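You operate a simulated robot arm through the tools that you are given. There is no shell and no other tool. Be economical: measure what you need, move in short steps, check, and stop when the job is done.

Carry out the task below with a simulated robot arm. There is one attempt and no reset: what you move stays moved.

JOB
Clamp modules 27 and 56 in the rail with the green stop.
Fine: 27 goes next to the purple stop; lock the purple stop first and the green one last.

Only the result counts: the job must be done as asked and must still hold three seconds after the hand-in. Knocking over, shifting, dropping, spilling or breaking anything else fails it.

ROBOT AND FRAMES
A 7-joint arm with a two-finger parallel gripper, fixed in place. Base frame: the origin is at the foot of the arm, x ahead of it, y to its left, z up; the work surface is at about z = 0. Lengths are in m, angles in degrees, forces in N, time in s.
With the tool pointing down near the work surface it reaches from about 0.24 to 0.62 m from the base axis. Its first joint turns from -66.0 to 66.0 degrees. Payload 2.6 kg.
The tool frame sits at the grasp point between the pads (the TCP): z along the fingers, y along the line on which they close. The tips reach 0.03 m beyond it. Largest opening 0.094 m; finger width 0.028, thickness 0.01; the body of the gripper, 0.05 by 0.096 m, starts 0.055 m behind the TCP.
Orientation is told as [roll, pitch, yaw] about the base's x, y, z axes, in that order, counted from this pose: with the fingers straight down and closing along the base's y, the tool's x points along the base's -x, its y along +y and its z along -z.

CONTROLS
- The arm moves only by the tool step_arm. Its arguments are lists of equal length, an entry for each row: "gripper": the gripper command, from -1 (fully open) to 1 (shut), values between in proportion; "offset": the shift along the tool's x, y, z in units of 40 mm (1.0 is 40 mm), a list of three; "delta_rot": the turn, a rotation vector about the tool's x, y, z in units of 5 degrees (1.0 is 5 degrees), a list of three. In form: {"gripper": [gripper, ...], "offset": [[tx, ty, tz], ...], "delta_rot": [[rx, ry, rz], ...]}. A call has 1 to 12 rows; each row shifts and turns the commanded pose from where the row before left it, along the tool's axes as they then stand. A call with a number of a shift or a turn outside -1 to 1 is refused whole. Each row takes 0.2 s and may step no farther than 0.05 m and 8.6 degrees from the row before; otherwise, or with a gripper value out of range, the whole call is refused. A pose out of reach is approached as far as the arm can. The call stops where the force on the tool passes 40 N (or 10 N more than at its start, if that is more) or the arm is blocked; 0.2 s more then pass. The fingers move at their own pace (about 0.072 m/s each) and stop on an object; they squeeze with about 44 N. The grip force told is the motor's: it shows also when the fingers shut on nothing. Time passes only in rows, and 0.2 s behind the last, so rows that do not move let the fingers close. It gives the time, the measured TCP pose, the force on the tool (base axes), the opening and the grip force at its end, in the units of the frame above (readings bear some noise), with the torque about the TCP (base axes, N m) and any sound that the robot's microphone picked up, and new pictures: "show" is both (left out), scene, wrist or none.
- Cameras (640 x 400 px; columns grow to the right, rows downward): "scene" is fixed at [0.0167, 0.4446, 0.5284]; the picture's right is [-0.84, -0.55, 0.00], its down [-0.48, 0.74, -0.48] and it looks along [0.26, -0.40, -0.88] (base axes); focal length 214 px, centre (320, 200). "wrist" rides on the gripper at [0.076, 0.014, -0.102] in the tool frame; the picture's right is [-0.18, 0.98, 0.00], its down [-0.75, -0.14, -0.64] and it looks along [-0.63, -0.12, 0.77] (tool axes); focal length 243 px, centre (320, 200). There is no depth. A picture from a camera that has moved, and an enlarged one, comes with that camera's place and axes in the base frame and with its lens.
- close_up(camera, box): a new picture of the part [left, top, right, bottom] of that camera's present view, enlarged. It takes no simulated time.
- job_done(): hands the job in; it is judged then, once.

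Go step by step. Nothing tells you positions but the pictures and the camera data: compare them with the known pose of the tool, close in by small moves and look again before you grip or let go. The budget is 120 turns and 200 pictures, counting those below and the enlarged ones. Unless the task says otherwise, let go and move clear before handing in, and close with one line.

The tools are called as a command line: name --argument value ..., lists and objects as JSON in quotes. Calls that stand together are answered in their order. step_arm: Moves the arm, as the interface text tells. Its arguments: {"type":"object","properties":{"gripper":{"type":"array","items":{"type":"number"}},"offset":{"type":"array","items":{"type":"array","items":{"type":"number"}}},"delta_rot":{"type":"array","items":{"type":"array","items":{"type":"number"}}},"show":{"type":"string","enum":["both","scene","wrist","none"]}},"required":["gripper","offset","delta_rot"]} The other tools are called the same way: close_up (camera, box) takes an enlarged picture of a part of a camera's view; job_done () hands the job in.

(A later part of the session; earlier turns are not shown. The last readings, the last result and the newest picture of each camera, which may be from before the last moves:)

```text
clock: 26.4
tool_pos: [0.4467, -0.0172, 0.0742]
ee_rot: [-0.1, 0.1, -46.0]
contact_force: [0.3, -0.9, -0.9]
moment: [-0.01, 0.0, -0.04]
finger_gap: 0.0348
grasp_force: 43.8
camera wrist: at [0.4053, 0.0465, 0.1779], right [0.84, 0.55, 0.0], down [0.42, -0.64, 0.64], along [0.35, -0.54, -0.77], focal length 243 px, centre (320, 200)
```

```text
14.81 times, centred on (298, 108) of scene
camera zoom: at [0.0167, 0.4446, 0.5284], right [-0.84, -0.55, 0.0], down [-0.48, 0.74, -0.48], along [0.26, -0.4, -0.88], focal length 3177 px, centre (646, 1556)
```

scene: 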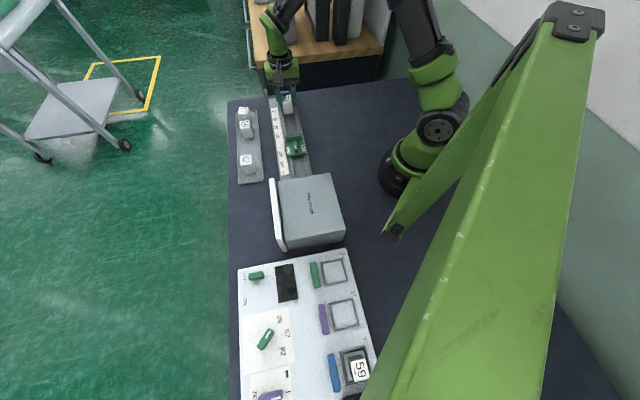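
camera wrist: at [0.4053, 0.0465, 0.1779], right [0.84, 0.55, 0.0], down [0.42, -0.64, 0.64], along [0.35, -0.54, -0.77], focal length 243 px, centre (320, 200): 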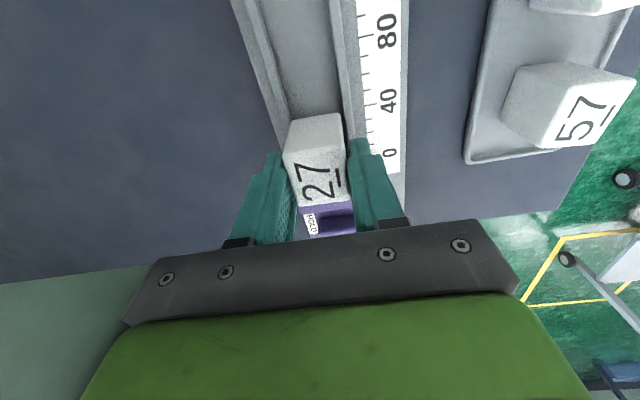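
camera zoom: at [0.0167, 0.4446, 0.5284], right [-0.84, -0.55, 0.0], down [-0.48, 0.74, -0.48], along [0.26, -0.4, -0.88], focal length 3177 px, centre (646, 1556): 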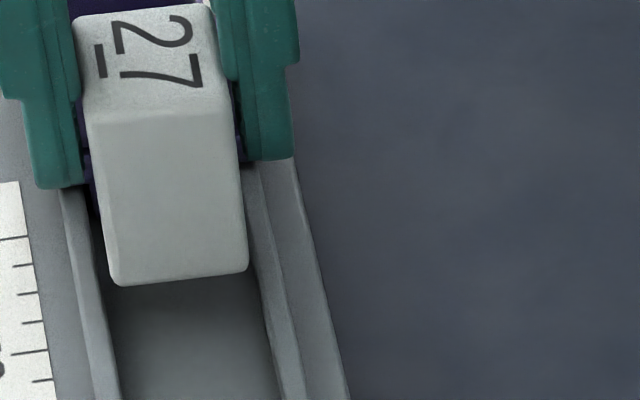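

27 appears laterally centred within a millimetre. I'll move slightly toward purple and descend in small steps.

step_arm --gripper '[1, 1, 1, 1, 1]' --offset '[[-0.1, -0.005, 0], [0, 0, 0.12], [0, 0, 0.12], [0, 0, 0.1], [0, 0, 0]]' --delta_rot '[[0, 0, 0], [0, 0, 0], [0, 0, 0], [0, 0, 0], [0, 0, 0]]' --show "wrist"

close_up --camera "wrist" --box '[270, 80, 370, 140]'

close_up --camera "scene" --box '[276, 90, 316, 120]'

```text
clock: 27.6
tool_pos: [0.4503, -0.0195, 0.0616]
ee_rot: [0.0, 0.0, -46.1]
contact_force: [0.3, 0.1, -1.3]
moment: [0.0, 0.02, -0.03]
finger_gap: 0.0353
grasp_force: 44.6
camera wrist: at [0.4079, 0.0446, 0.1645], right [0.84, 0.55, 0.0], down [0.42, -0.64, 0.64], along [0.35, -0.54, -0.77], focal length 243 px, centre (320, 200)
```

wrist: 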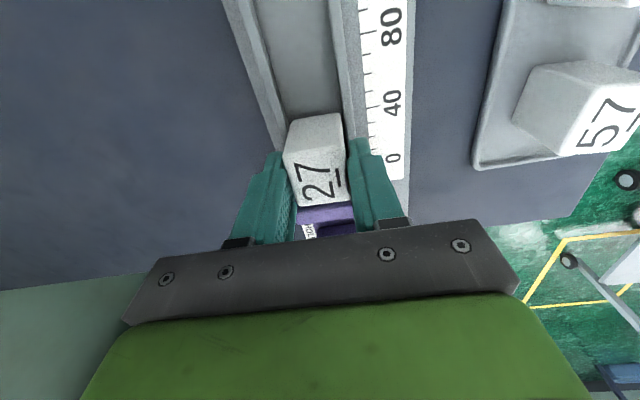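

```text
6.40 times, centred on (320, 110) of wrist
camera zoom: at [0.4079, 0.0446, 0.1645], right [0.84, 0.55, 0.0], down [0.42, -0.64, 0.64], along [0.35, -0.54, -0.77], focal length 1553 px, centre (320, 776)
```

zoom: 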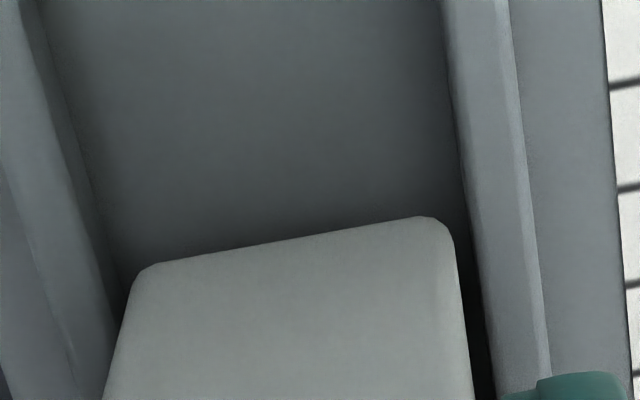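

```text
13.33 times, centred on (296, 105) of scene
camera zoom: at [0.0167, 0.4446, 0.5284], right [-0.84, -0.55, 0.0], down [-0.48, 0.74, -0.48], along [0.26, -0.4, -0.88], focal length 2860 px, centre (640, 1467)
```

zoom: 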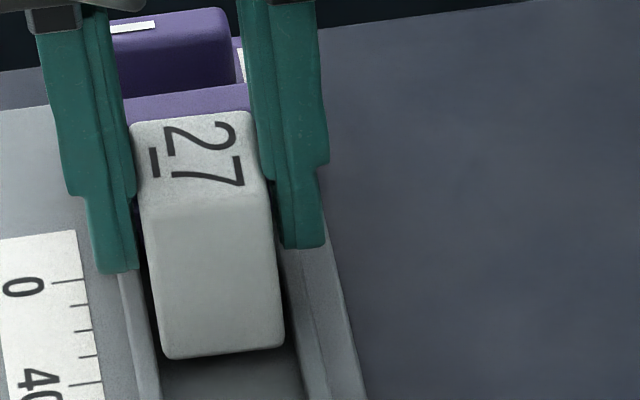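

No contact yet and the margins look balanced, so I'll continue down.

step_arm --gripper '[1, 1, 1, 1, 1]' --offset '[[0, 0, 0.08], [0, 0, 0.08], [0, 0, 0.06], [0, 0, 0.05], [0, 0, 0]]' --delta_rot '[[0, 0, 0], [0, 0, 0], [0, 0, 0], [0, 0, 0], [0, 0, 0]]' --show "wrist"

close_up --camera "wrist" --box '[270, 80, 370, 140]'

close_up --camera "scene" --box '[276, 90, 316, 120]'

```text
clock: 28.6
tool_pos: [0.4514, -0.02, 0.0557]
ee_rot: [0.3, -0.2, -46.1]
contact_force: [-1.4, -0.1, 3.6]
moment: [0.01, -0.01, 0.04]
finger_gap: 0.0356
grasp_force: 44.5
stopped in row 4: the force on the tool passed its limit at 43 N (the readings are from after the stop); the commanded pose is now the measured one
camera wrist: at [0.4092, 0.0442, 0.1581], right [0.84, 0.55, 0.01], down [0.42, -0.64, 0.64], along [0.36, -0.54, -0.77], focal length 243 px, centre (320, 200)
```

wrist: 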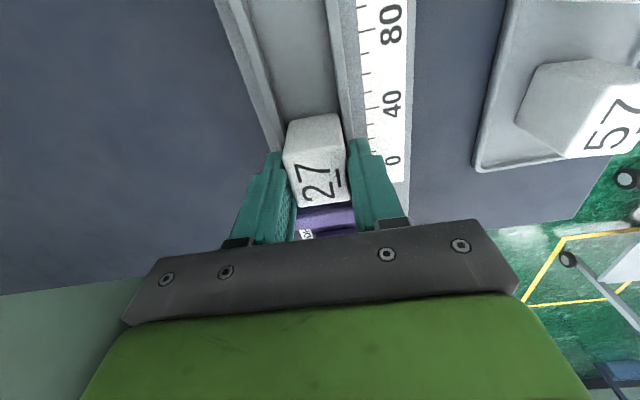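

```text
6.40 times, centred on (320, 110) of wrist
camera zoom: at [0.4092, 0.0442, 0.1581], right [0.84, 0.55, 0.01], down [0.42, -0.64, 0.64], along [0.36, -0.54, -0.77], focal length 1553 px, centre (320, 776)
```

zoom: 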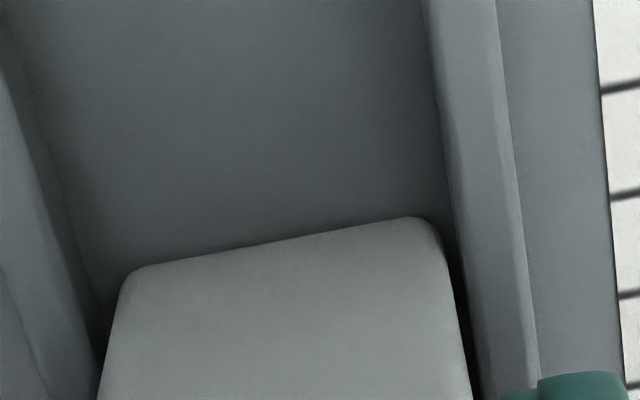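

```text
13.33 times, centred on (296, 105) of scene
camera zoom: at [0.0167, 0.4446, 0.5284], right [-0.84, -0.55, 0.0], down [-0.48, 0.74, -0.48], along [0.26, -0.4, -0.88], focal length 2860 px, centre (640, 1467)
```

zoom: 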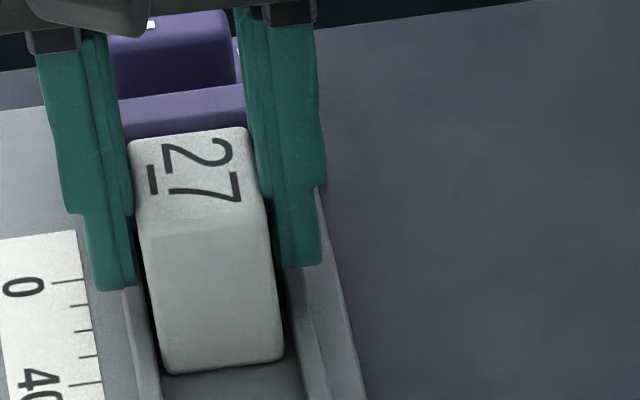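

27 sits on the channel floor. I'll slide it gently toward purple to contact.

step_arm --gripper '[1, 1, 1, 1]' --offset '[[-0.04, 0, 0], [-0.04, 0, 0], [-0.03, 0, 0], [0, 0, 0]]' --delta_rot '[[0, 0, 0], [0, 0, 0], [0, 0, 0], [0, 0, 0]]' --show "none"

close_up --camera "scene" --box '[276, 90, 316, 120]'

```text
clock: 29.6
tool_pos: [0.4536, -0.0233, 0.0564]
ee_rot: [0.3, -0.3, -46.1]
contact_force: [-1.1, 1.0, 6.1]
moment: [0.1, -0.02, 0.04]
finger_gap: 0.0354
grasp_force: 43.3
```

```text
13.33 times, centred on (296, 105) of scene
camera zoom: at [0.0166, 0.4446, 0.5284], right [-0.84, -0.55, 0.0], down [-0.48, 0.74, -0.48], along [0.26, -0.4, -0.88], focal length 2860 px, centre (640, 1467)
```

zoom: 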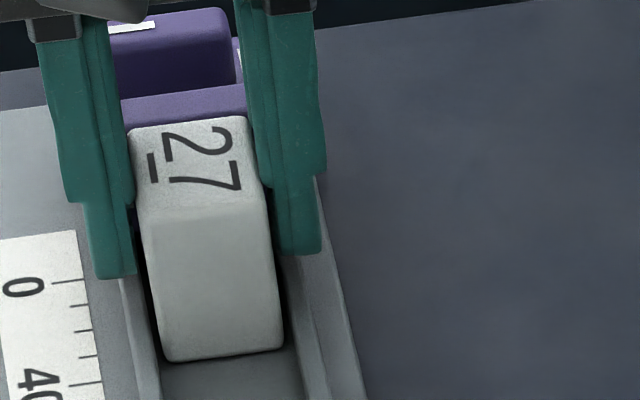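

step_arm --gripper '[1, 1, 1, 1, 1, 1]' --offset '[[-0.03, 0, 0], [-0.03, 0, 0], [-0.03, 0, 0], [-0.03, 0, 0], [-0.03, 0, 0], [0, 0, 0]]' --delta_rot '[[0, 0, 0], [0, 0, 0], [0, 0, 0], [0, 0, 0], [0, 0, 0], [0, 0, 0]]' --show "wrist"

close_up --camera "wrist" --box '[270, 130, 370, 240]'

close_up --camera "scene" --box '[276, 85, 316, 115]'

```text
clock: 31.0
tool_pos: [0.4575, -0.026, 0.0552]
ee_rot: [0.4, 0.2, -46.2]
contact_force: [-23.8, 11.3, 24.8]
moment: [0.19, 0.48, 0.22]
finger_gap: 0.0352
grasp_force: 43.7
camera wrist: at [0.4153, 0.0383, 0.1584], right [0.84, 0.55, 0.0], down [0.42, -0.65, 0.64], along [0.35, -0.53, -0.77], focal length 243 px, centre (320, 200)
```

wrist: 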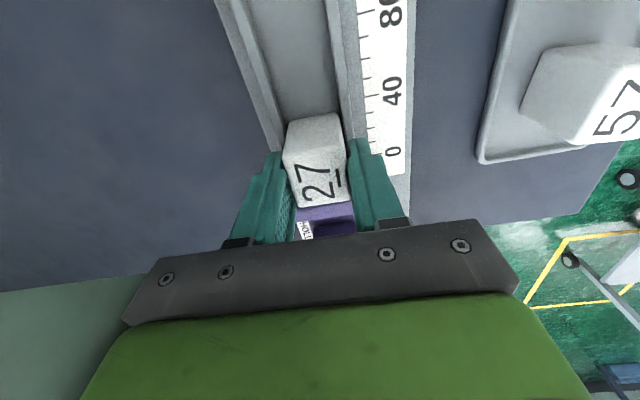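

```text
3.64 times, centred on (320, 185) of wrist
camera zoom: at [0.4153, 0.0383, 0.1584], right [0.84, 0.55, 0.0], down [0.42, -0.65, 0.64], along [0.35, -0.53, -0.77], focal length 882 px, centre (320, 254)
```

zoom: 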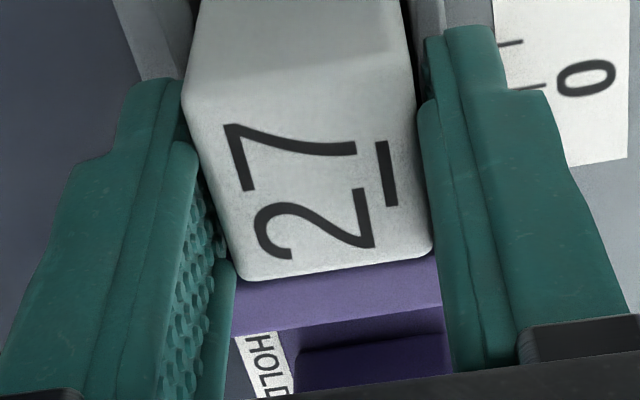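

```text
13.33 times, centred on (296, 100) of scene
camera zoom: at [0.0165, 0.4446, 0.5284], right [-0.84, -0.55, 0.0], down [-0.48, 0.74, -0.48], along [0.26, -0.4, -0.88], focal length 2860 px, centre (640, 1533)
```

zoom: 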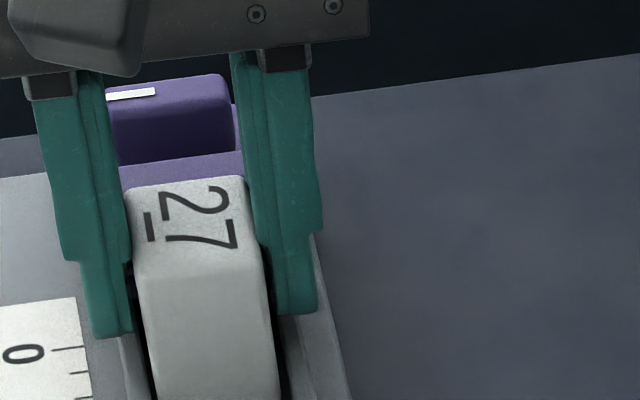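

27 touches the purple stop. I'll relax, release and lift.

step_arm --gripper '[1, -0.1, -0.1, -0.1, -0.1, -0.1, -0.1, -0.1]' --offset '[[0.03, 0, -0.02], [0, 0, 0], [0, 0, 0], [0, 0, -0.6], [0, 0, -0.9], [0, 0, -0.9], [0, 0, -0.5], [0, 0, 0]]' --delta_rot '[[0, 0, 0], [0, 0, 0], [0, 0, 0], [0, 0, 0], [0, 0, 0], [0, 0, 0], [0, 0, 0], [0, 0, 0]]' --show "wrist"

close_up --camera "scene" --box '[230, 75, 330, 150]'

```text
clock: 32.8
tool_pos: [0.458, -0.0265, 0.1729]
ee_rot: [0.4, -0.2, -46.1]
contact_force: [-0.5, 0.2, 0.2]
moment: [0.0, 0.0, 0.0]
finger_gap: 0.0518
grasp_force: 0.1
camera wrist: at [0.4159, 0.0367, 0.2752], right [0.84, 0.55, 0.01], down [0.42, -0.64, 0.64], along [0.36, -0.54, -0.77], focal length 243 px, centre (320, 200)
```

wrist: 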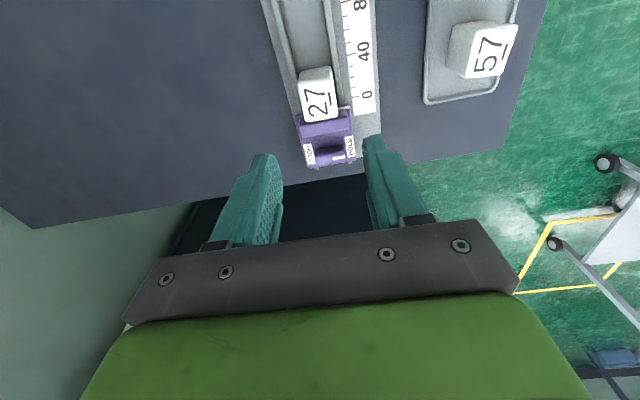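

```text
5.33 times, centred on (280, 112) of scene
camera zoom: at [0.0167, 0.4446, 0.5284], right [-0.84, -0.55, 0.0], down [-0.48, 0.74, -0.48], along [0.26, -0.4, -0.88], focal length 1144 px, centre (533, 667)
```

zoom: 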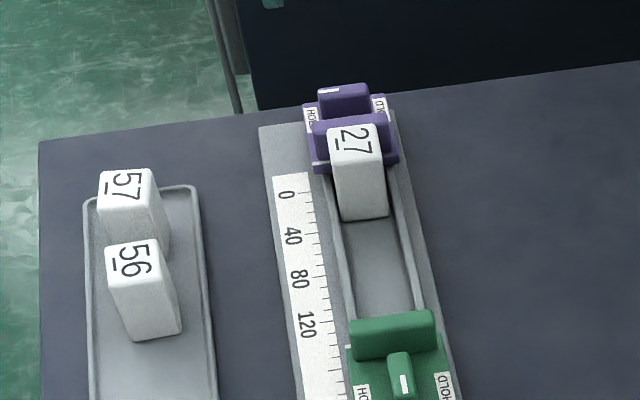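

27 is in place. Now I'll hover over module 56.

step_arm --gripper '[-0.28, -0.28, -0.28, -0.28, -0.28, -0.28]' --offset '[[0.505, 0.894, 0], [0.505, 0.894, 0], [0.505, 0.894, 0], [0.505, 0.894, 0], [0, 0, 0.4], [0, 0, 0]]' --delta_rot '[[0.084, -0.03, 0], [0, 0, 0], [0, 0, 0], [0, 0, 0], [0, 0, 0], [0, 0, 0]]' --show "wrist"

close_up --camera "wrist" --box '[220, 20, 420, 170]'

```text
clock: 34.2
tool_pos: [0.5048, 0.1316, 0.1571]
ee_rot: [-0.1, -0.3, -46.1]
contact_force: [0.6, 0.1, 0.6]
moment: [-0.01, 0.0, 0.01]
finger_gap: 0.0603
grasp_force: 0.0
camera wrist: at [0.4623, 0.1965, 0.2592], right [0.84, 0.55, 0.0], down [0.42, -0.64, 0.65], along [0.35, -0.54, -0.76], focal length 243 px, centre (320, 200)
```

wrist: 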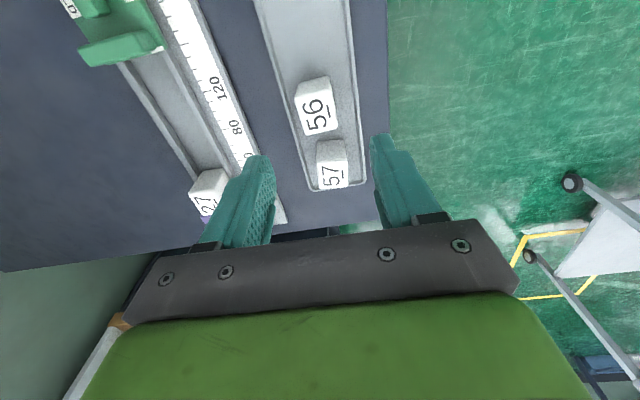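

```text
2.67 times, centred on (320, 95) of wrist
camera zoom: at [0.4623, 0.1965, 0.2592], right [0.84, 0.55, 0.0], down [0.42, -0.64, 0.65], along [0.35, -0.54, -0.76], focal length 647 px, centre (320, 480)
```

zoom: 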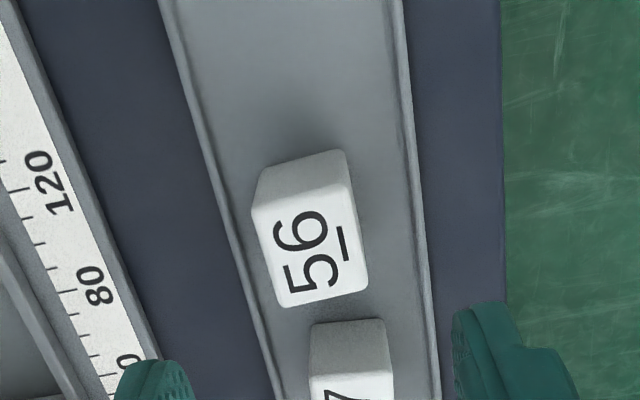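

56 is turned about 2° relative to the tool. I'll align, descend and check.

step_arm --gripper '[-0.28, -0.28, -0.28, -0.28, -0.28]' --offset '[[-0.04, -0.06, 0.5], [0, 0, 0.8], [0, 0, 0.8], [0, 0, 0.46], [0, 0, 0]]' --delta_rot '[[0, 0, -0.4], [0, 0, 0], [0, 0, 0], [0, 0, 0], [0, 0, 0]]' --show "wrist"

close_up --camera "wrist" --box '[200, 70, 440, 250]'

```text
clock: 35.4
tool_pos: [0.5047, 0.1264, 0.0535]
ee_rot: [-0.1, -0.3, -44.1]
contact_force: [0.3, -0.3, -0.6]
moment: [-0.02, -0.03, 0.05]
finger_gap: 0.0603
grasp_force: 0.1
camera wrist: at [0.4608, 0.1904, 0.1552], right [0.82, 0.58, 0.0], down [0.44, -0.62, 0.65], along [0.37, -0.53, -0.76], focal length 243 px, centre (320, 200)
```

wrist: 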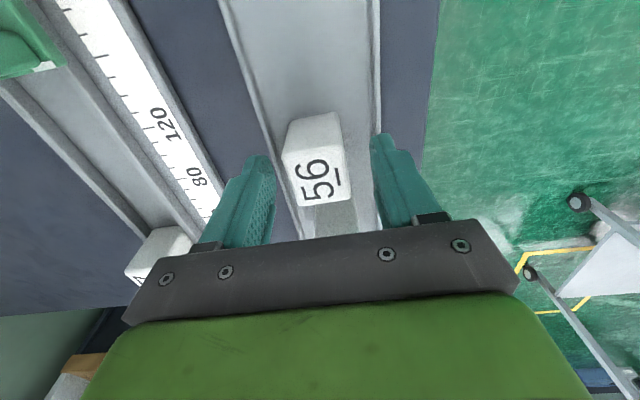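

```text
2.22 times, centred on (320, 160) of wrist
camera zoom: at [0.4608, 0.1904, 0.1552], right [0.82, 0.58, 0.0], down [0.44, -0.62, 0.65], along [0.37, -0.53, -0.76], focal length 539 px, centre (320, 289)
```

zoom: 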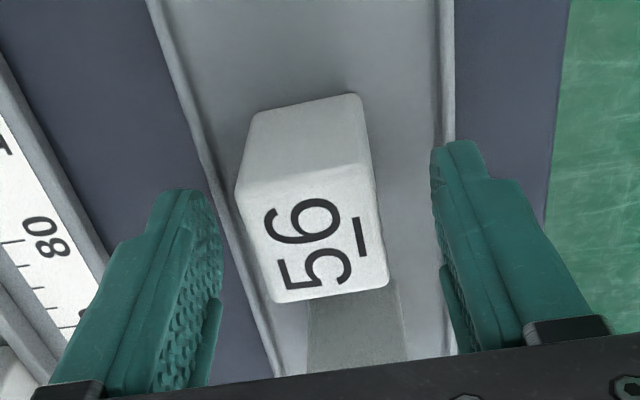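

The fingers straddle 56 well. Close and lift, then return to rail alignment.

step_arm --gripper '[0.3, 1, 1, 1, 1, 1, 1]' --offset '[[0, 0, 0], [0, 0, 0], [0, 0, 0], [0, 0, 0], [0, 0, -0.5], [0, 0, -0.9], [0, 0, -0.6]]' --delta_rot '[[0, 0, 0], [0, 0, 0], [0, 0, 0], [0, 0, 0], [0, 0, 0], [0, 0, 0], [0.03, 0.055, 0.4]]'

close_up --camera "wrist" --box '[200, 70, 440, 250]'

```text
clock: 37.0
tool_pos: [0.5055, 0.1266, 0.1335]
ee_rot: [-0.3, 0.1, -46.1]
contact_force: [-0.2, 0.4, -1.0]
moment: [0.02, -0.01, 0.0]
finger_gap: 0.0307
grasp_force: 44.4
camera wrist: at [0.4633, 0.1913, 0.2357], right [0.84, 0.55, -0.01], down [0.42, -0.64, 0.64], along [0.35, -0.54, -0.77], focal length 243 px, centre (320, 200)
```

scene: 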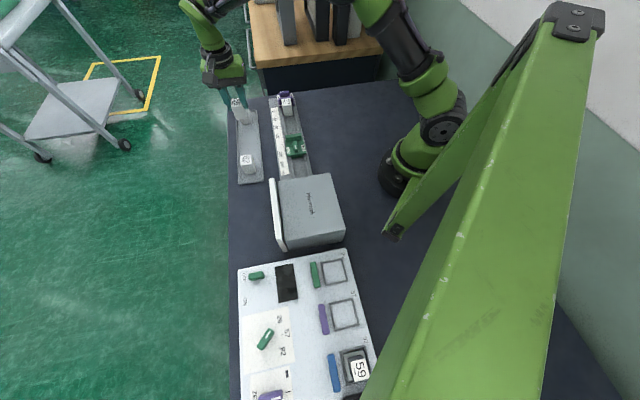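
wrist: 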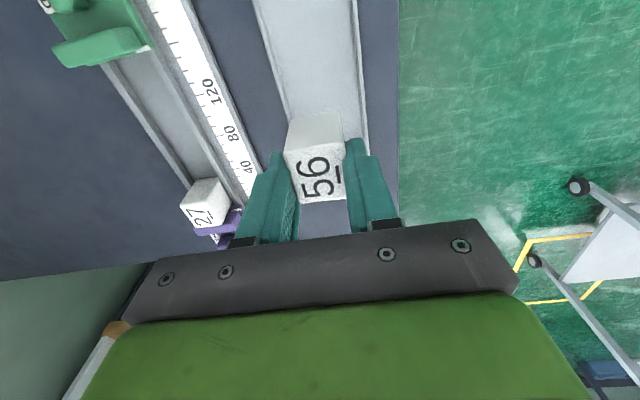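

```text
2.22 times, centred on (320, 160) of wrist
camera zoom: at [0.4633, 0.1913, 0.2357], right [0.84, 0.55, -0.01], down [0.42, -0.64, 0.64], along [0.35, -0.54, -0.77], focal length 539 px, centre (320, 289)
```

zoom: 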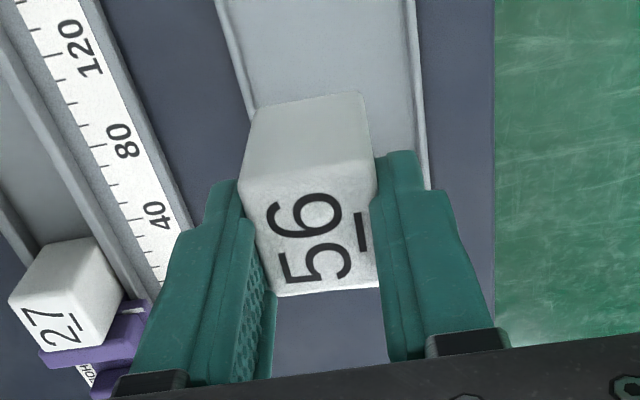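

56 is held (31 mm). Before moving on I'll check that 57 is undisturbed.

close_up --camera "scene" --box '[210, 70, 310, 190]'

```text
3.33 times, centred on (260, 130) of scene
camera zoom: at [0.0167, 0.4446, 0.5284], right [-0.84, -0.55, 0.0], down [-0.48, 0.74, -0.48], along [0.26, -0.4, -0.88], focal length 715 px, centre (520, 433)
```

zoom: 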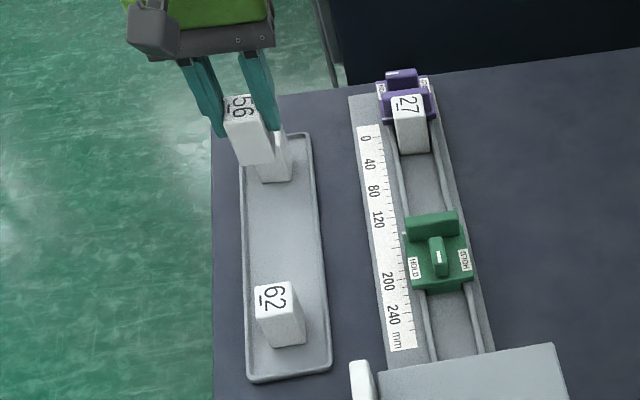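

57 is undisturbed. I'll carry 56 over the rail, about 8 mm short of touching 27.

step_arm --gripper '[1, 1, 1, 1, 1, 1, 1]' --offset '[[-0.204, -0.879, 0], [-0.204, -0.879, 0], [-0.204, -0.879, 0], [-0.204, -0.879, 0], [0, 0, 0.7], [0, 0, 0.7], [0, 0, 0]]' --delta_rot '[[-0.05, 0.03, 0], [0, 0, 0], [0, 0, 0], [0, 0, 0], [0, 0, 0], [0, 0, 0], [0, 0, 0]]' --show "wrist"

close_up --camera "wrist" --box '[240, 60, 400, 240]'

close_up --camera "scene" --box '[260, 85, 320, 135]'

```text
clock: 38.6
tool_pos: [0.4249, 0.0077, 0.0779]
ee_rot: [0.0, 0.1, -46.1]
contact_force: [-0.3, 0.5, 0.1]
moment: [-0.02, 0.04, -0.02]
finger_gap: 0.0309
grasp_force: 44.0
camera wrist: at [0.3832, 0.0725, 0.1798], right [0.84, 0.55, 0.0], down [0.42, -0.64, 0.64], along [0.35, -0.54, -0.77], focal length 243 px, centre (320, 200)
```

wrist: 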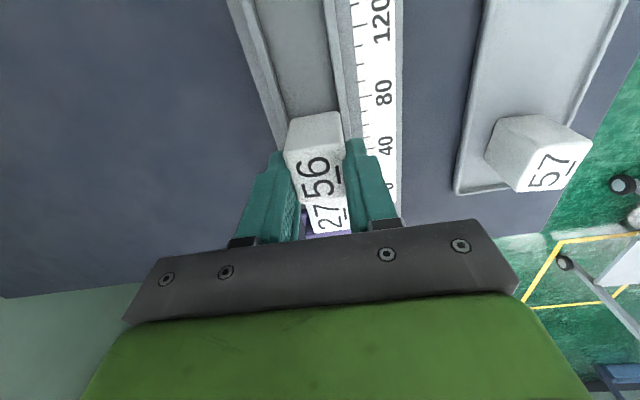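

```text
2.22 times, centred on (320, 150) of wrist
camera zoom: at [0.3832, 0.0725, 0.1798], right [0.84, 0.55, 0.0], down [0.42, -0.64, 0.64], along [0.35, -0.54, -0.77], focal length 539 px, centre (320, 311)
```

zoom: 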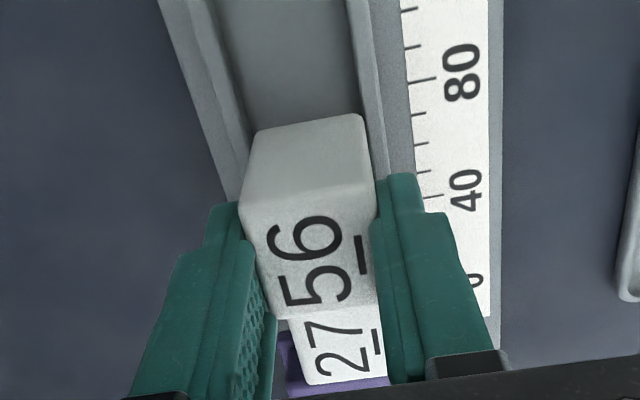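

```text
8.00 times, centred on (290, 110) of scene
camera zoom: at [0.0167, 0.4446, 0.5284], right [-0.84, -0.55, 0.0], down [-0.48, 0.74, -0.48], along [0.26, -0.4, -0.88], focal length 1716 px, centre (560, 920)
```

zoom: 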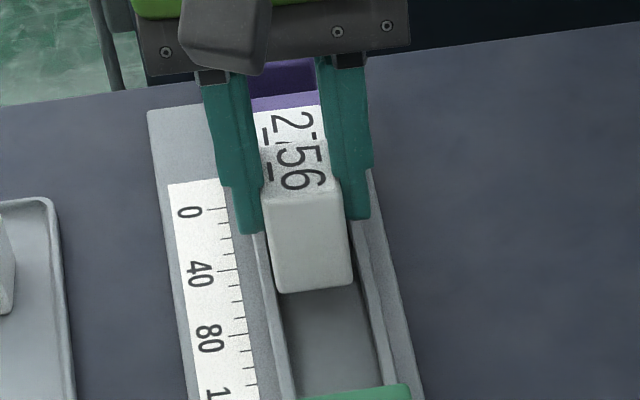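

No contact with 27 and it is centred. I'll lower to the floor.

step_arm --gripper '[1, 1, 1, 1, 1, 1]' --offset '[[0, 0, 0.15], [0, 0, 0.15], [0, 0, 0.1], [0, 0, 0.08], [0, 0, 0.06], [0, 0, 0]]' --delta_rot '[[0, 0, 0], [0, 0, 0], [0, 0, 0], [0, 0, 0], [0, 0, 0], [0, 0, 0]]' --show "wrist"

close_up --camera "wrist" --box '[270, 80, 370, 140]'

close_up --camera "scene" --box '[270, 90, 320, 130]'

```text
clock: 40.0
tool_pos: [0.4263, 0.0078, 0.0579]
ee_rot: [0.2, 0.1, -46.3]
contact_force: [-3.1, -0.2, 5.8]
moment: [-0.13, 0.12, 0.05]
finger_gap: 0.031
grasp_force: 43.9
stopped in row 6: the force on the tool passed its limit at 42 N (the readings are from after the stop); the commanded pose is now the measured one
camera wrist: at [0.3844, 0.0708, 0.1616], right [0.84, 0.55, 0.0], down [0.42, -0.64, 0.64], along [0.35, -0.54, -0.77], focal length 243 px, centre (320, 200)
```

wrist: 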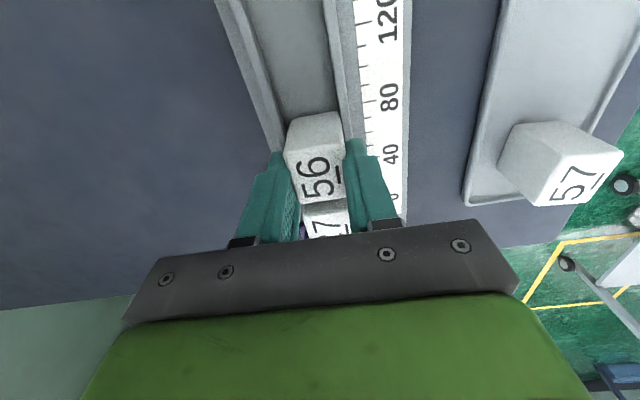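

```text
6.40 times, centred on (320, 110) of wrist
camera zoom: at [0.3844, 0.0708, 0.1616], right [0.84, 0.55, 0.0], down [0.42, -0.64, 0.64], along [0.35, -0.54, -0.77], focal length 1553 px, centre (320, 776)
```

zoom: 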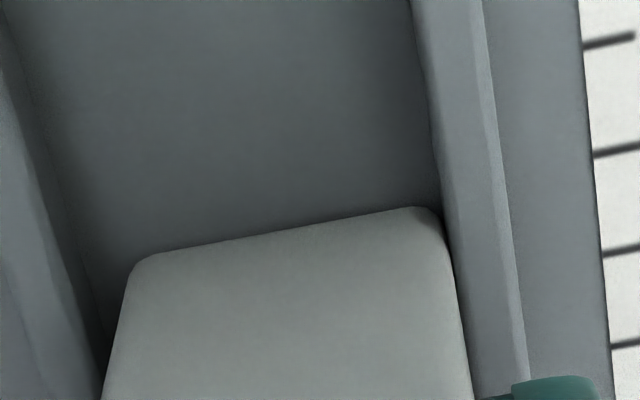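

```text
10.00 times, centred on (295, 110) of scene
camera zoom: at [0.0167, 0.4446, 0.5284], right [-0.84, -0.55, 0.0], down [-0.48, 0.74, -0.48], along [0.26, -0.4, -0.88], focal length 2145 px, centre (570, 1100)
```

zoom: 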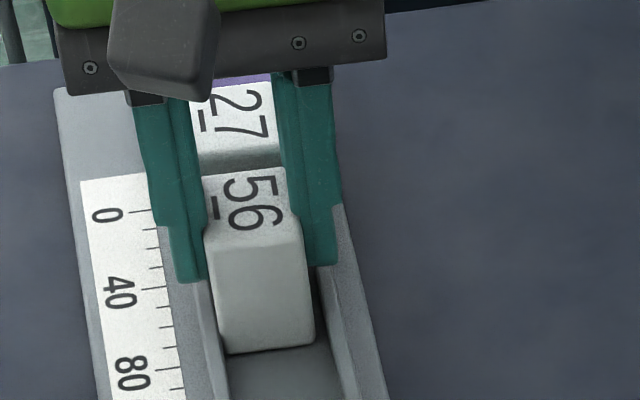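

56 sits slightly high, close to the ruler-side wall. I'll lift a little, shift 2 mm away from the ruler and lower again.

step_arm --gripper '[1, 1, 1, 1, 1, 1]' --offset '[[0, 0, -0.15], [0, -0.05, 0], [0, 0, 0.1], [0, 0, 0.05], [0, 0, 0.04], [0, 0, 0]]' --delta_rot '[[0, 0, 0], [0, 0, 0], [0, 0, 0], [0, 0, 0], [0, 0, 0], [0, 0, 0]]' --show "none"

close_up --camera "wrist" --box '[270, 80, 370, 140]'

close_up --camera "scene" --box '[270, 90, 320, 130]'

```text
clock: 41.6
tool_pos: [0.427, 0.0059, 0.0582]
ee_rot: [0.4, -0.1, -46.3]
contact_force: [-0.9, -0.2, 5.0]
moment: [-0.12, 0.07, -0.05]
finger_gap: 0.0306
grasp_force: 43.9
stopped in row 6: the force on the tool passed its limit at 41 N (the readings are from after the stop); the commanded pose is now the measured one
```

```text
6.40 times, centred on (320, 110) of wrist
camera zoom: at [0.384, 0.0695, 0.1615], right [0.84, 0.55, 0.01], down [0.41, -0.65, 0.64], along [0.35, -0.54, -0.77], focal length 1553 px, centre (320, 776)
```

zoom: 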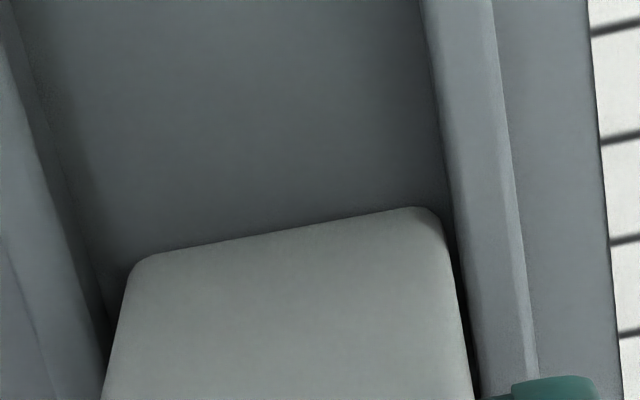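

```text
10.00 times, centred on (295, 110) of scene
camera zoom: at [0.0167, 0.4446, 0.5284], right [-0.84, -0.55, 0.0], down [-0.48, 0.74, -0.48], along [0.26, -0.4, -0.88], focal length 2145 px, centre (570, 1100)
```

zoom: 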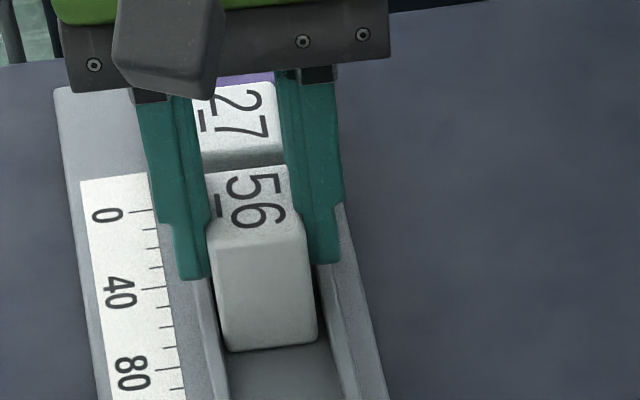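

It rests on the floor at the same height again. I'll slide it toward 27 until contact.

step_arm --gripper '[1, 1, 1, 1, 1, 1, 1]' --offset '[[-0.03, 0, 0], [-0.03, 0, 0], [-0.03, 0, 0], [-0.03, 0, 0], [-0.03, 0, 0], [-0.03, 0, 0], [0, 0, 0]]' --delta_rot '[[0, 0, 0], [0, 0, 0], [0, 0, 0], [0, 0, 0], [0, 0, 0], [0, 0, 0], [0, 0, 0]]' --show "none"

close_up --camera "wrist" --box '[260, 90, 380, 240]'

close_up --camera "scene" --box '[270, 85, 320, 125]'

```text
clock: 43.2
tool_pos: [0.4311, 0.0005, 0.0586]
ee_rot: [0.4, 0.0, -46.3]
contact_force: [-4.8, 5.7, 17.4]
moment: [-0.02, 0.28, 0.04]
finger_gap: 0.0307
grasp_force: 44.2
```

```text
2.67 times, centred on (320, 165) of wrist
camera zoom: at [0.3891, 0.0645, 0.1615], right [0.84, 0.55, 0.01], down [0.41, -0.65, 0.64], along [0.36, -0.53, -0.77], focal length 647 px, centre (320, 293)
```

zoom: 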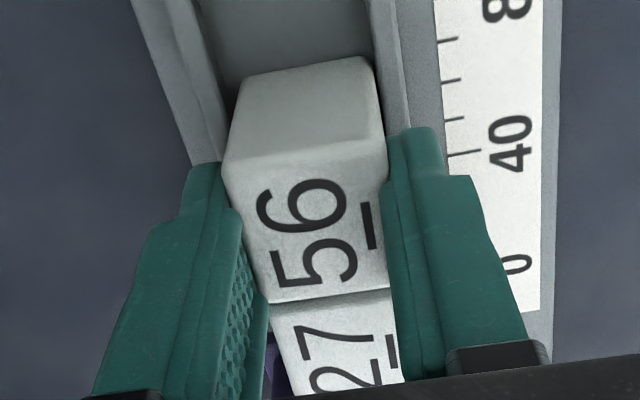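

```text
10.00 times, centred on (295, 105) of scene
camera zoom: at [0.0166, 0.4446, 0.5284], right [-0.84, -0.55, 0.0], down [-0.48, 0.74, -0.48], along [0.26, -0.4, -0.88], focal length 2145 px, centre (570, 1150)
```

zoom: 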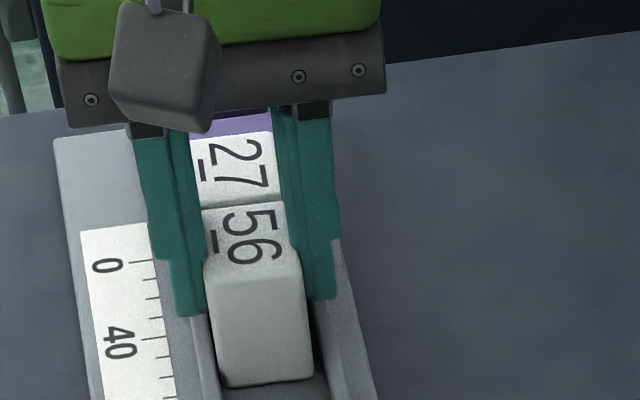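

56 touches 27. I'll release, lift, and move to look at the green stop.

step_arm --gripper '[1, -0.1, -0.1, -0.1, -0.1, -0.1, -0.1, -0.1, -0.1, -0.1]' --offset '[[0.01, 0, 0], [0, 0, 0], [0, 0, 0], [0, 0, -0.6], [0, 0, -0.9], [0, 0, -0.9], [0.9, 0, -0.2], [0.9, 0, -0.2], [0.9, 0, 0], [0, 0, 0]]' --delta_rot '[[0, 0, 0], [0, 0, 0], [0, 0, 0], [0, 0, 0], [0, 0, 0], [0, 0, 0], [0.05, -0.055, 0], [0, 0, 0], [0, 0, 0], [0, 0, 0]]'

close_up --camera "wrist" --box '[220, 20, 420, 220]'

close_up --camera "scene" --box '[250, 80, 350, 190]'

```text
clock: 45.4
tool_pos: [0.3554, 0.079, 0.1701]
ee_rot: [0.2, -0.5, -46.2]
contact_force: [-0.6, -0.7, 0.0]
moment: [-0.02, -0.02, 0.01]
finger_gap: 0.0516
grasp_force: 0.0
camera wrist: at [0.3131, 0.1434, 0.2729], right [0.84, 0.55, 0.0], down [0.41, -0.64, 0.65], along [0.35, -0.54, -0.76], focal length 243 px, centre (320, 200)
```

scene: 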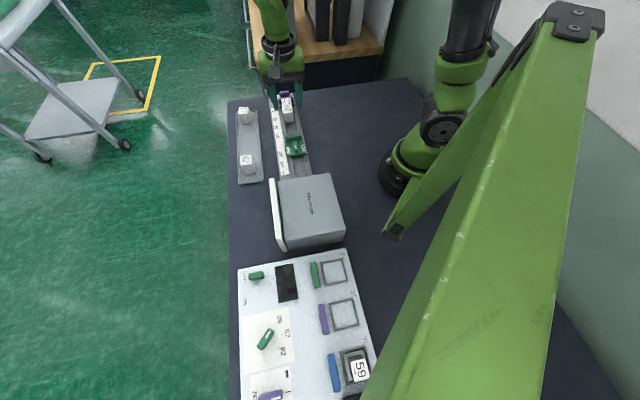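
wrist: 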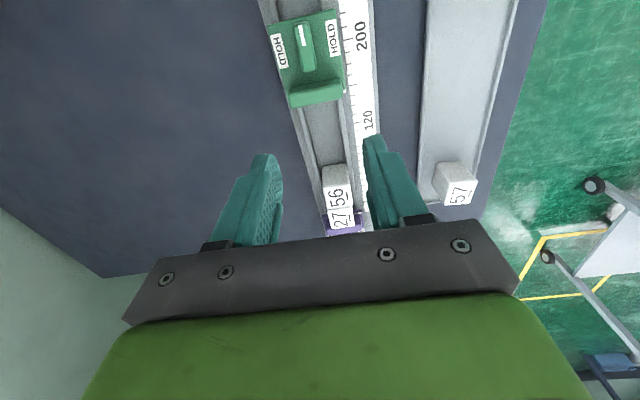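

```text
2.00 times, centred on (320, 120) of wrist
camera zoom: at [0.3131, 0.1434, 0.2729], right [0.84, 0.55, 0.0], down [0.41, -0.64, 0.65], along [0.35, -0.54, -0.76], focal length 485 px, centre (320, 360)
```

zoom: 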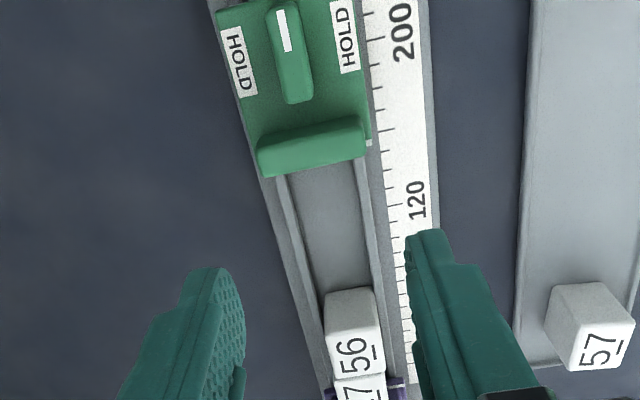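

```text
3.64 times, centred on (300, 135) of scene
camera zoom: at [0.0167, 0.4446, 0.5284], right [-0.84, -0.55, 0.0], down [-0.48, 0.74, -0.48], along [0.26, -0.4, -0.88], focal length 780 px, centre (393, 436)
```

zoom: 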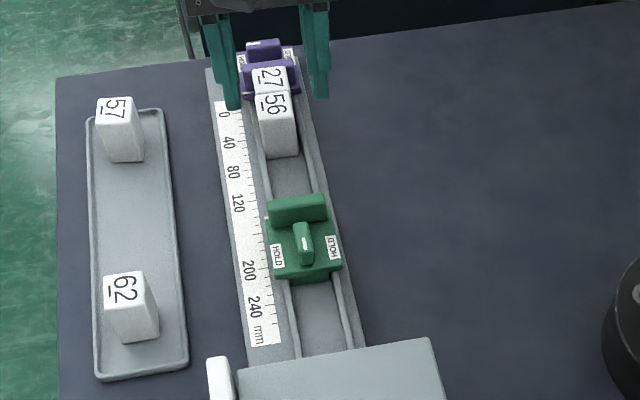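

Both modules stand in the channel. Green's knob is near (0.321, 0.111), so I'll hover over it.

step_arm --gripper '[0.1, 0.1, 0.1, 0.1]' --offset '[[0.6, -0.03, 0.3], [0.58, -0.03, 0.4], [0, 0, 0.5], [0, 0, 0]]' --delta_rot '[[0.1, 0.04, 0], [0, 0, 0], [0, 0, 0], [0, 0, 0]]'

close_up --camera "wrist" --box '[220, 60, 420, 210]'

```text
clock: 46.4
tool_pos: [0.3197, 0.1118, 0.1231]
ee_rot: [-0.3, -0.3, -46.4]
contact_force: [-1.1, 0.1, 0.0]
moment: [0.0, -0.01, 0.0]
finger_gap: 0.0426
grasp_force: 0.1
camera wrist: at [0.2794, 0.1768, 0.224], right [0.84, 0.55, -0.01], down [0.42, -0.64, 0.64], along [0.35, -0.54, -0.76], focal length 243 px, centre (320, 200)
```

scene: 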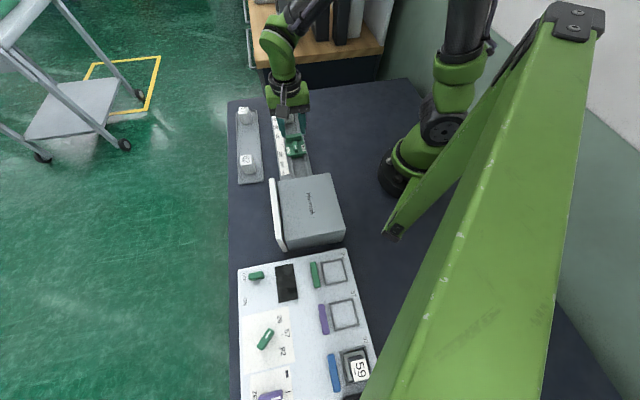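
wrist: 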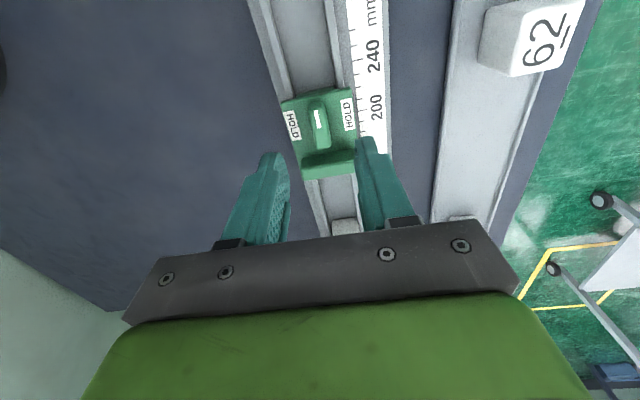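

```text
2.67 times, centred on (320, 135) of wrist
camera zoom: at [0.2794, 0.1768, 0.224], right [0.84, 0.55, -0.01], down [0.42, -0.64, 0.64], along [0.35, -0.54, -0.76], focal length 647 px, centre (320, 373)
```

zoom: 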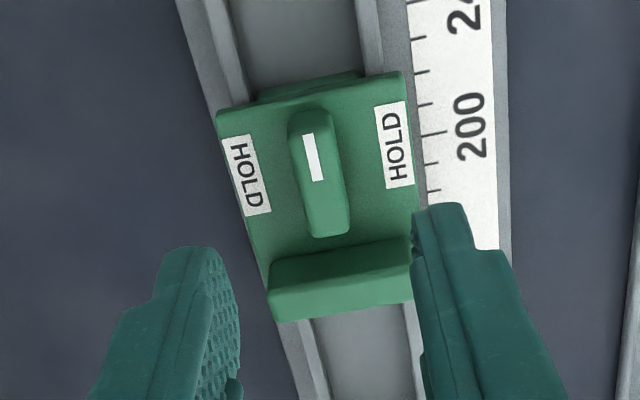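

The green pivot is at about (0.3226, 0.1105). I'll align, descend and grip.

step_arm --gripper '[0.1, 0.1, 0.1, 0.1]' --offset '[[-0.07, 0.03, 0.5], [0, 0, 0.6], [0, 0, 0.4], [0, 0, 0]]' --delta_rot '[[0, 0.07, 0], [0, 0, 0], [0, 0, 0], [0, 0, 0]]' --show "wrist"

close_up --camera "wrist" --box '[220, 90, 420, 240]'

```text
clock: 47.4
tool_pos: [0.3235, 0.1095, 0.061]
ee_rot: [-0.5, 0.3, -46.2]
contact_force: [0.6, 0.2, -0.4]
moment: [0.01, 0.0, -0.02]
finger_gap: 0.0422
grasp_force: 0.1
camera wrist: at [0.283, 0.1741, 0.1641], right [0.84, 0.55, -0.01], down [0.42, -0.64, 0.64], along [0.34, -0.54, -0.77], focal length 243 px, centre (320, 200)
```

wrist: 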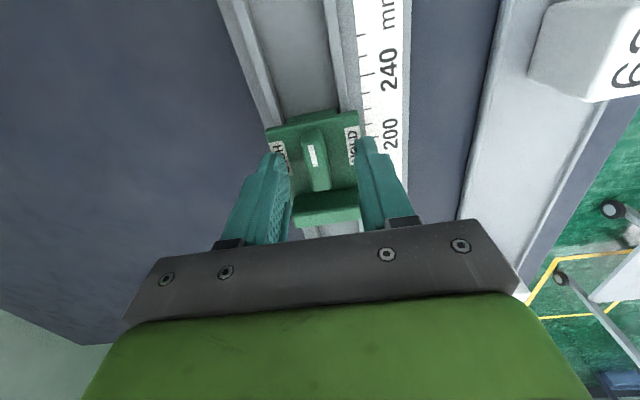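

```text
2.67 times, centred on (320, 165) of wrist
camera zoom: at [0.283, 0.1741, 0.1641], right [0.84, 0.55, -0.01], down [0.42, -0.64, 0.64], along [0.34, -0.54, -0.77], focal length 647 px, centre (320, 293)
```

zoom: 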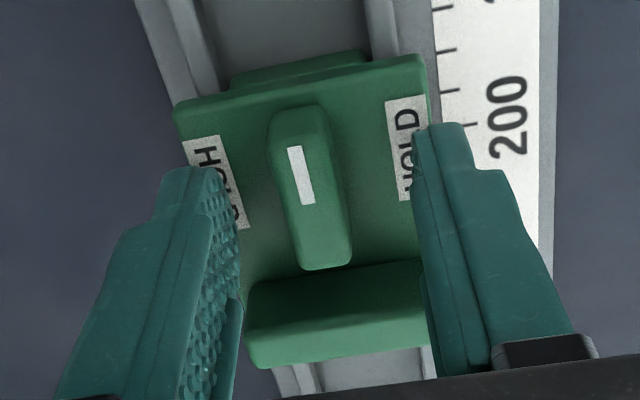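

The knob is straddled. I'll grip it and drag green toward the modules in moderate steps.

step_arm --gripper '[1, 1, 1, 1, 1, 1, 1, 1]' --offset '[[0, -0.02, 0], [0, 0, 0], [0, 0, 0], [-0.1, 0, 0], [-0.15, 0, 0], [-0.2, 0, 0], [-0.2, 0, 0], [0, 0, 0]]' --delta_rot '[[0, 0, 0], [0, 0, 0], [0, 0, 0], [0, 0, 0], [0, 0, 0], [0, 0, 0], [0, 0, 0], [0, 0, 0]]'

close_up --camera "scene" --box '[250, 80, 350, 190]'

```text
clock: 49.2
tool_pos: [0.3407, 0.0894, 0.0621]
ee_rot: [-0.5, 0.2, -46.3]
contact_force: [0.6, 1.9, -7.0]
moment: [0.2, -0.1, -0.04]
finger_gap: 0.0124
grasp_force: 45.1
camera wrist: at [0.3007, 0.1543, 0.1641], right [0.84, 0.55, -0.01], down [0.42, -0.64, 0.64], along [0.34, -0.54, -0.77], focal length 243 px, centre (320, 200)
```

scene: 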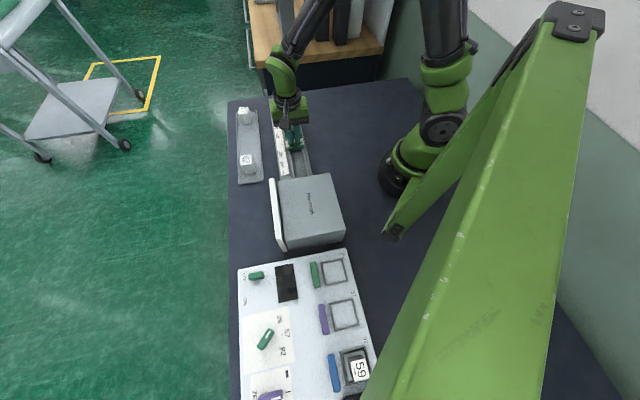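
wrist: 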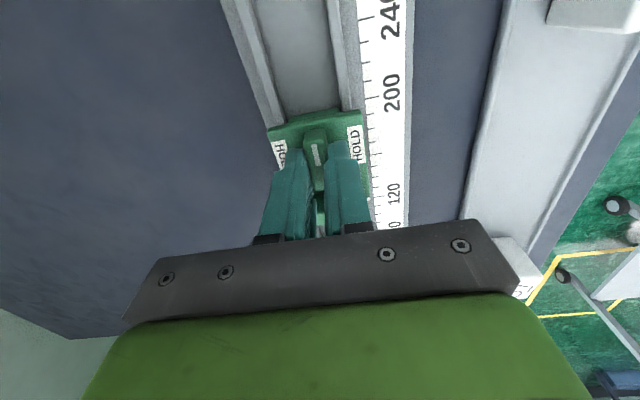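

```text
3.64 times, centred on (300, 135) of scene
camera zoom: at [0.0167, 0.4446, 0.5284], right [-0.84, -0.55, 0.0], down [-0.48, 0.74, -0.48], along [0.26, -0.4, -0.88], focal length 780 px, centre (393, 436)
```

zoom: 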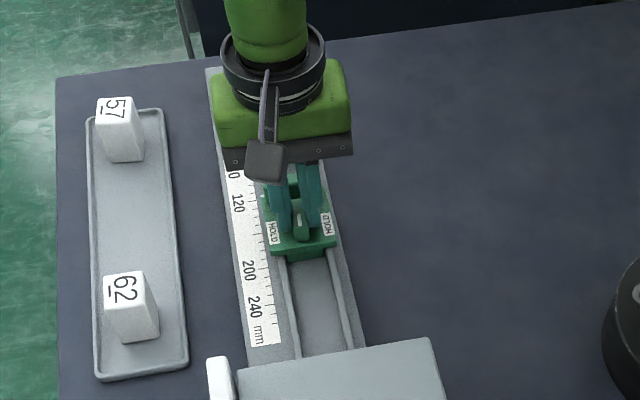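

Green slides freely. Continue about 48 mm more.

step_arm --gripper '[1, 1, 1, 1, 1, 1, 1]' --offset '[[-0.2, 0, 0], [-0.2, 0, 0], [-0.2, 0, 0], [-0.2, 0, 0], [-0.2, 0, 0], [-0.2, 0, 0], [0, 0, 0]]' --delta_rot '[[0, 0, 0], [0, 0, 0], [0, 0, 0], [0, 0, 0], [0, 0, 0], [0, 0, 0], [0, 0, 0]]' --show "scene"

close_up --camera "wrist" --box '[220, 90, 420, 240]'

close_up --camera "scene" --box '[260, 80, 330, 140]'

```text
clock: 50.8
tool_pos: [0.3748, 0.0563, 0.0619]
ee_rot: [-0.2, 0.2, -46.2]
contact_force: [2.4, 2.3, -3.0]
moment: [0.24, 0.08, -0.03]
finger_gap: 0.0124
grasp_force: 44.6
stopped in row 7: the force on the tool passed its limit at 41 N (the readings are from after the stop); the commanded pose is now the measured one
```

scene: 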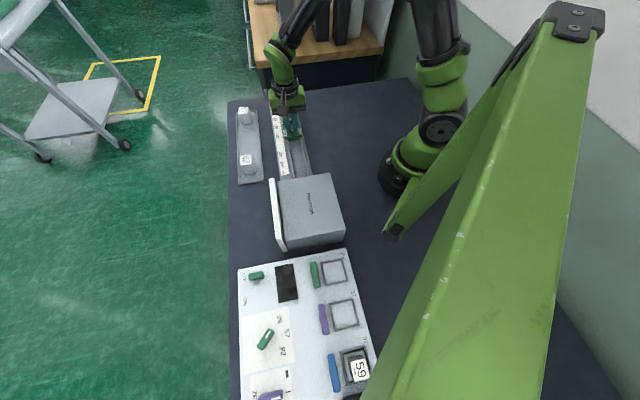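

```text
2.67 times, centred on (320, 165) of wrist
camera zoom: at [0.3336, 0.1205, 0.1642], right [0.84, 0.55, 0.0], down [0.42, -0.64, 0.64], along [0.35, -0.54, -0.77], focal length 647 px, centre (320, 293)
```

zoom: 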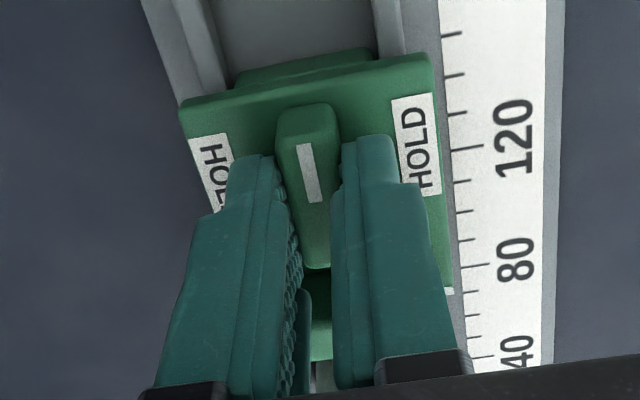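

```text
6.67 times, centred on (295, 110) of scene
camera zoom: at [0.0167, 0.4446, 0.5284], right [-0.84, -0.55, 0.0], down [-0.48, 0.74, -0.48], along [0.26, -0.4, -0.88], focal length 1430 px, centre (487, 800)
```

zoom: 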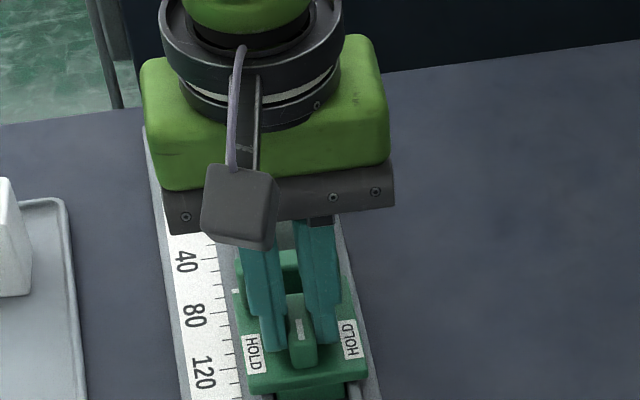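

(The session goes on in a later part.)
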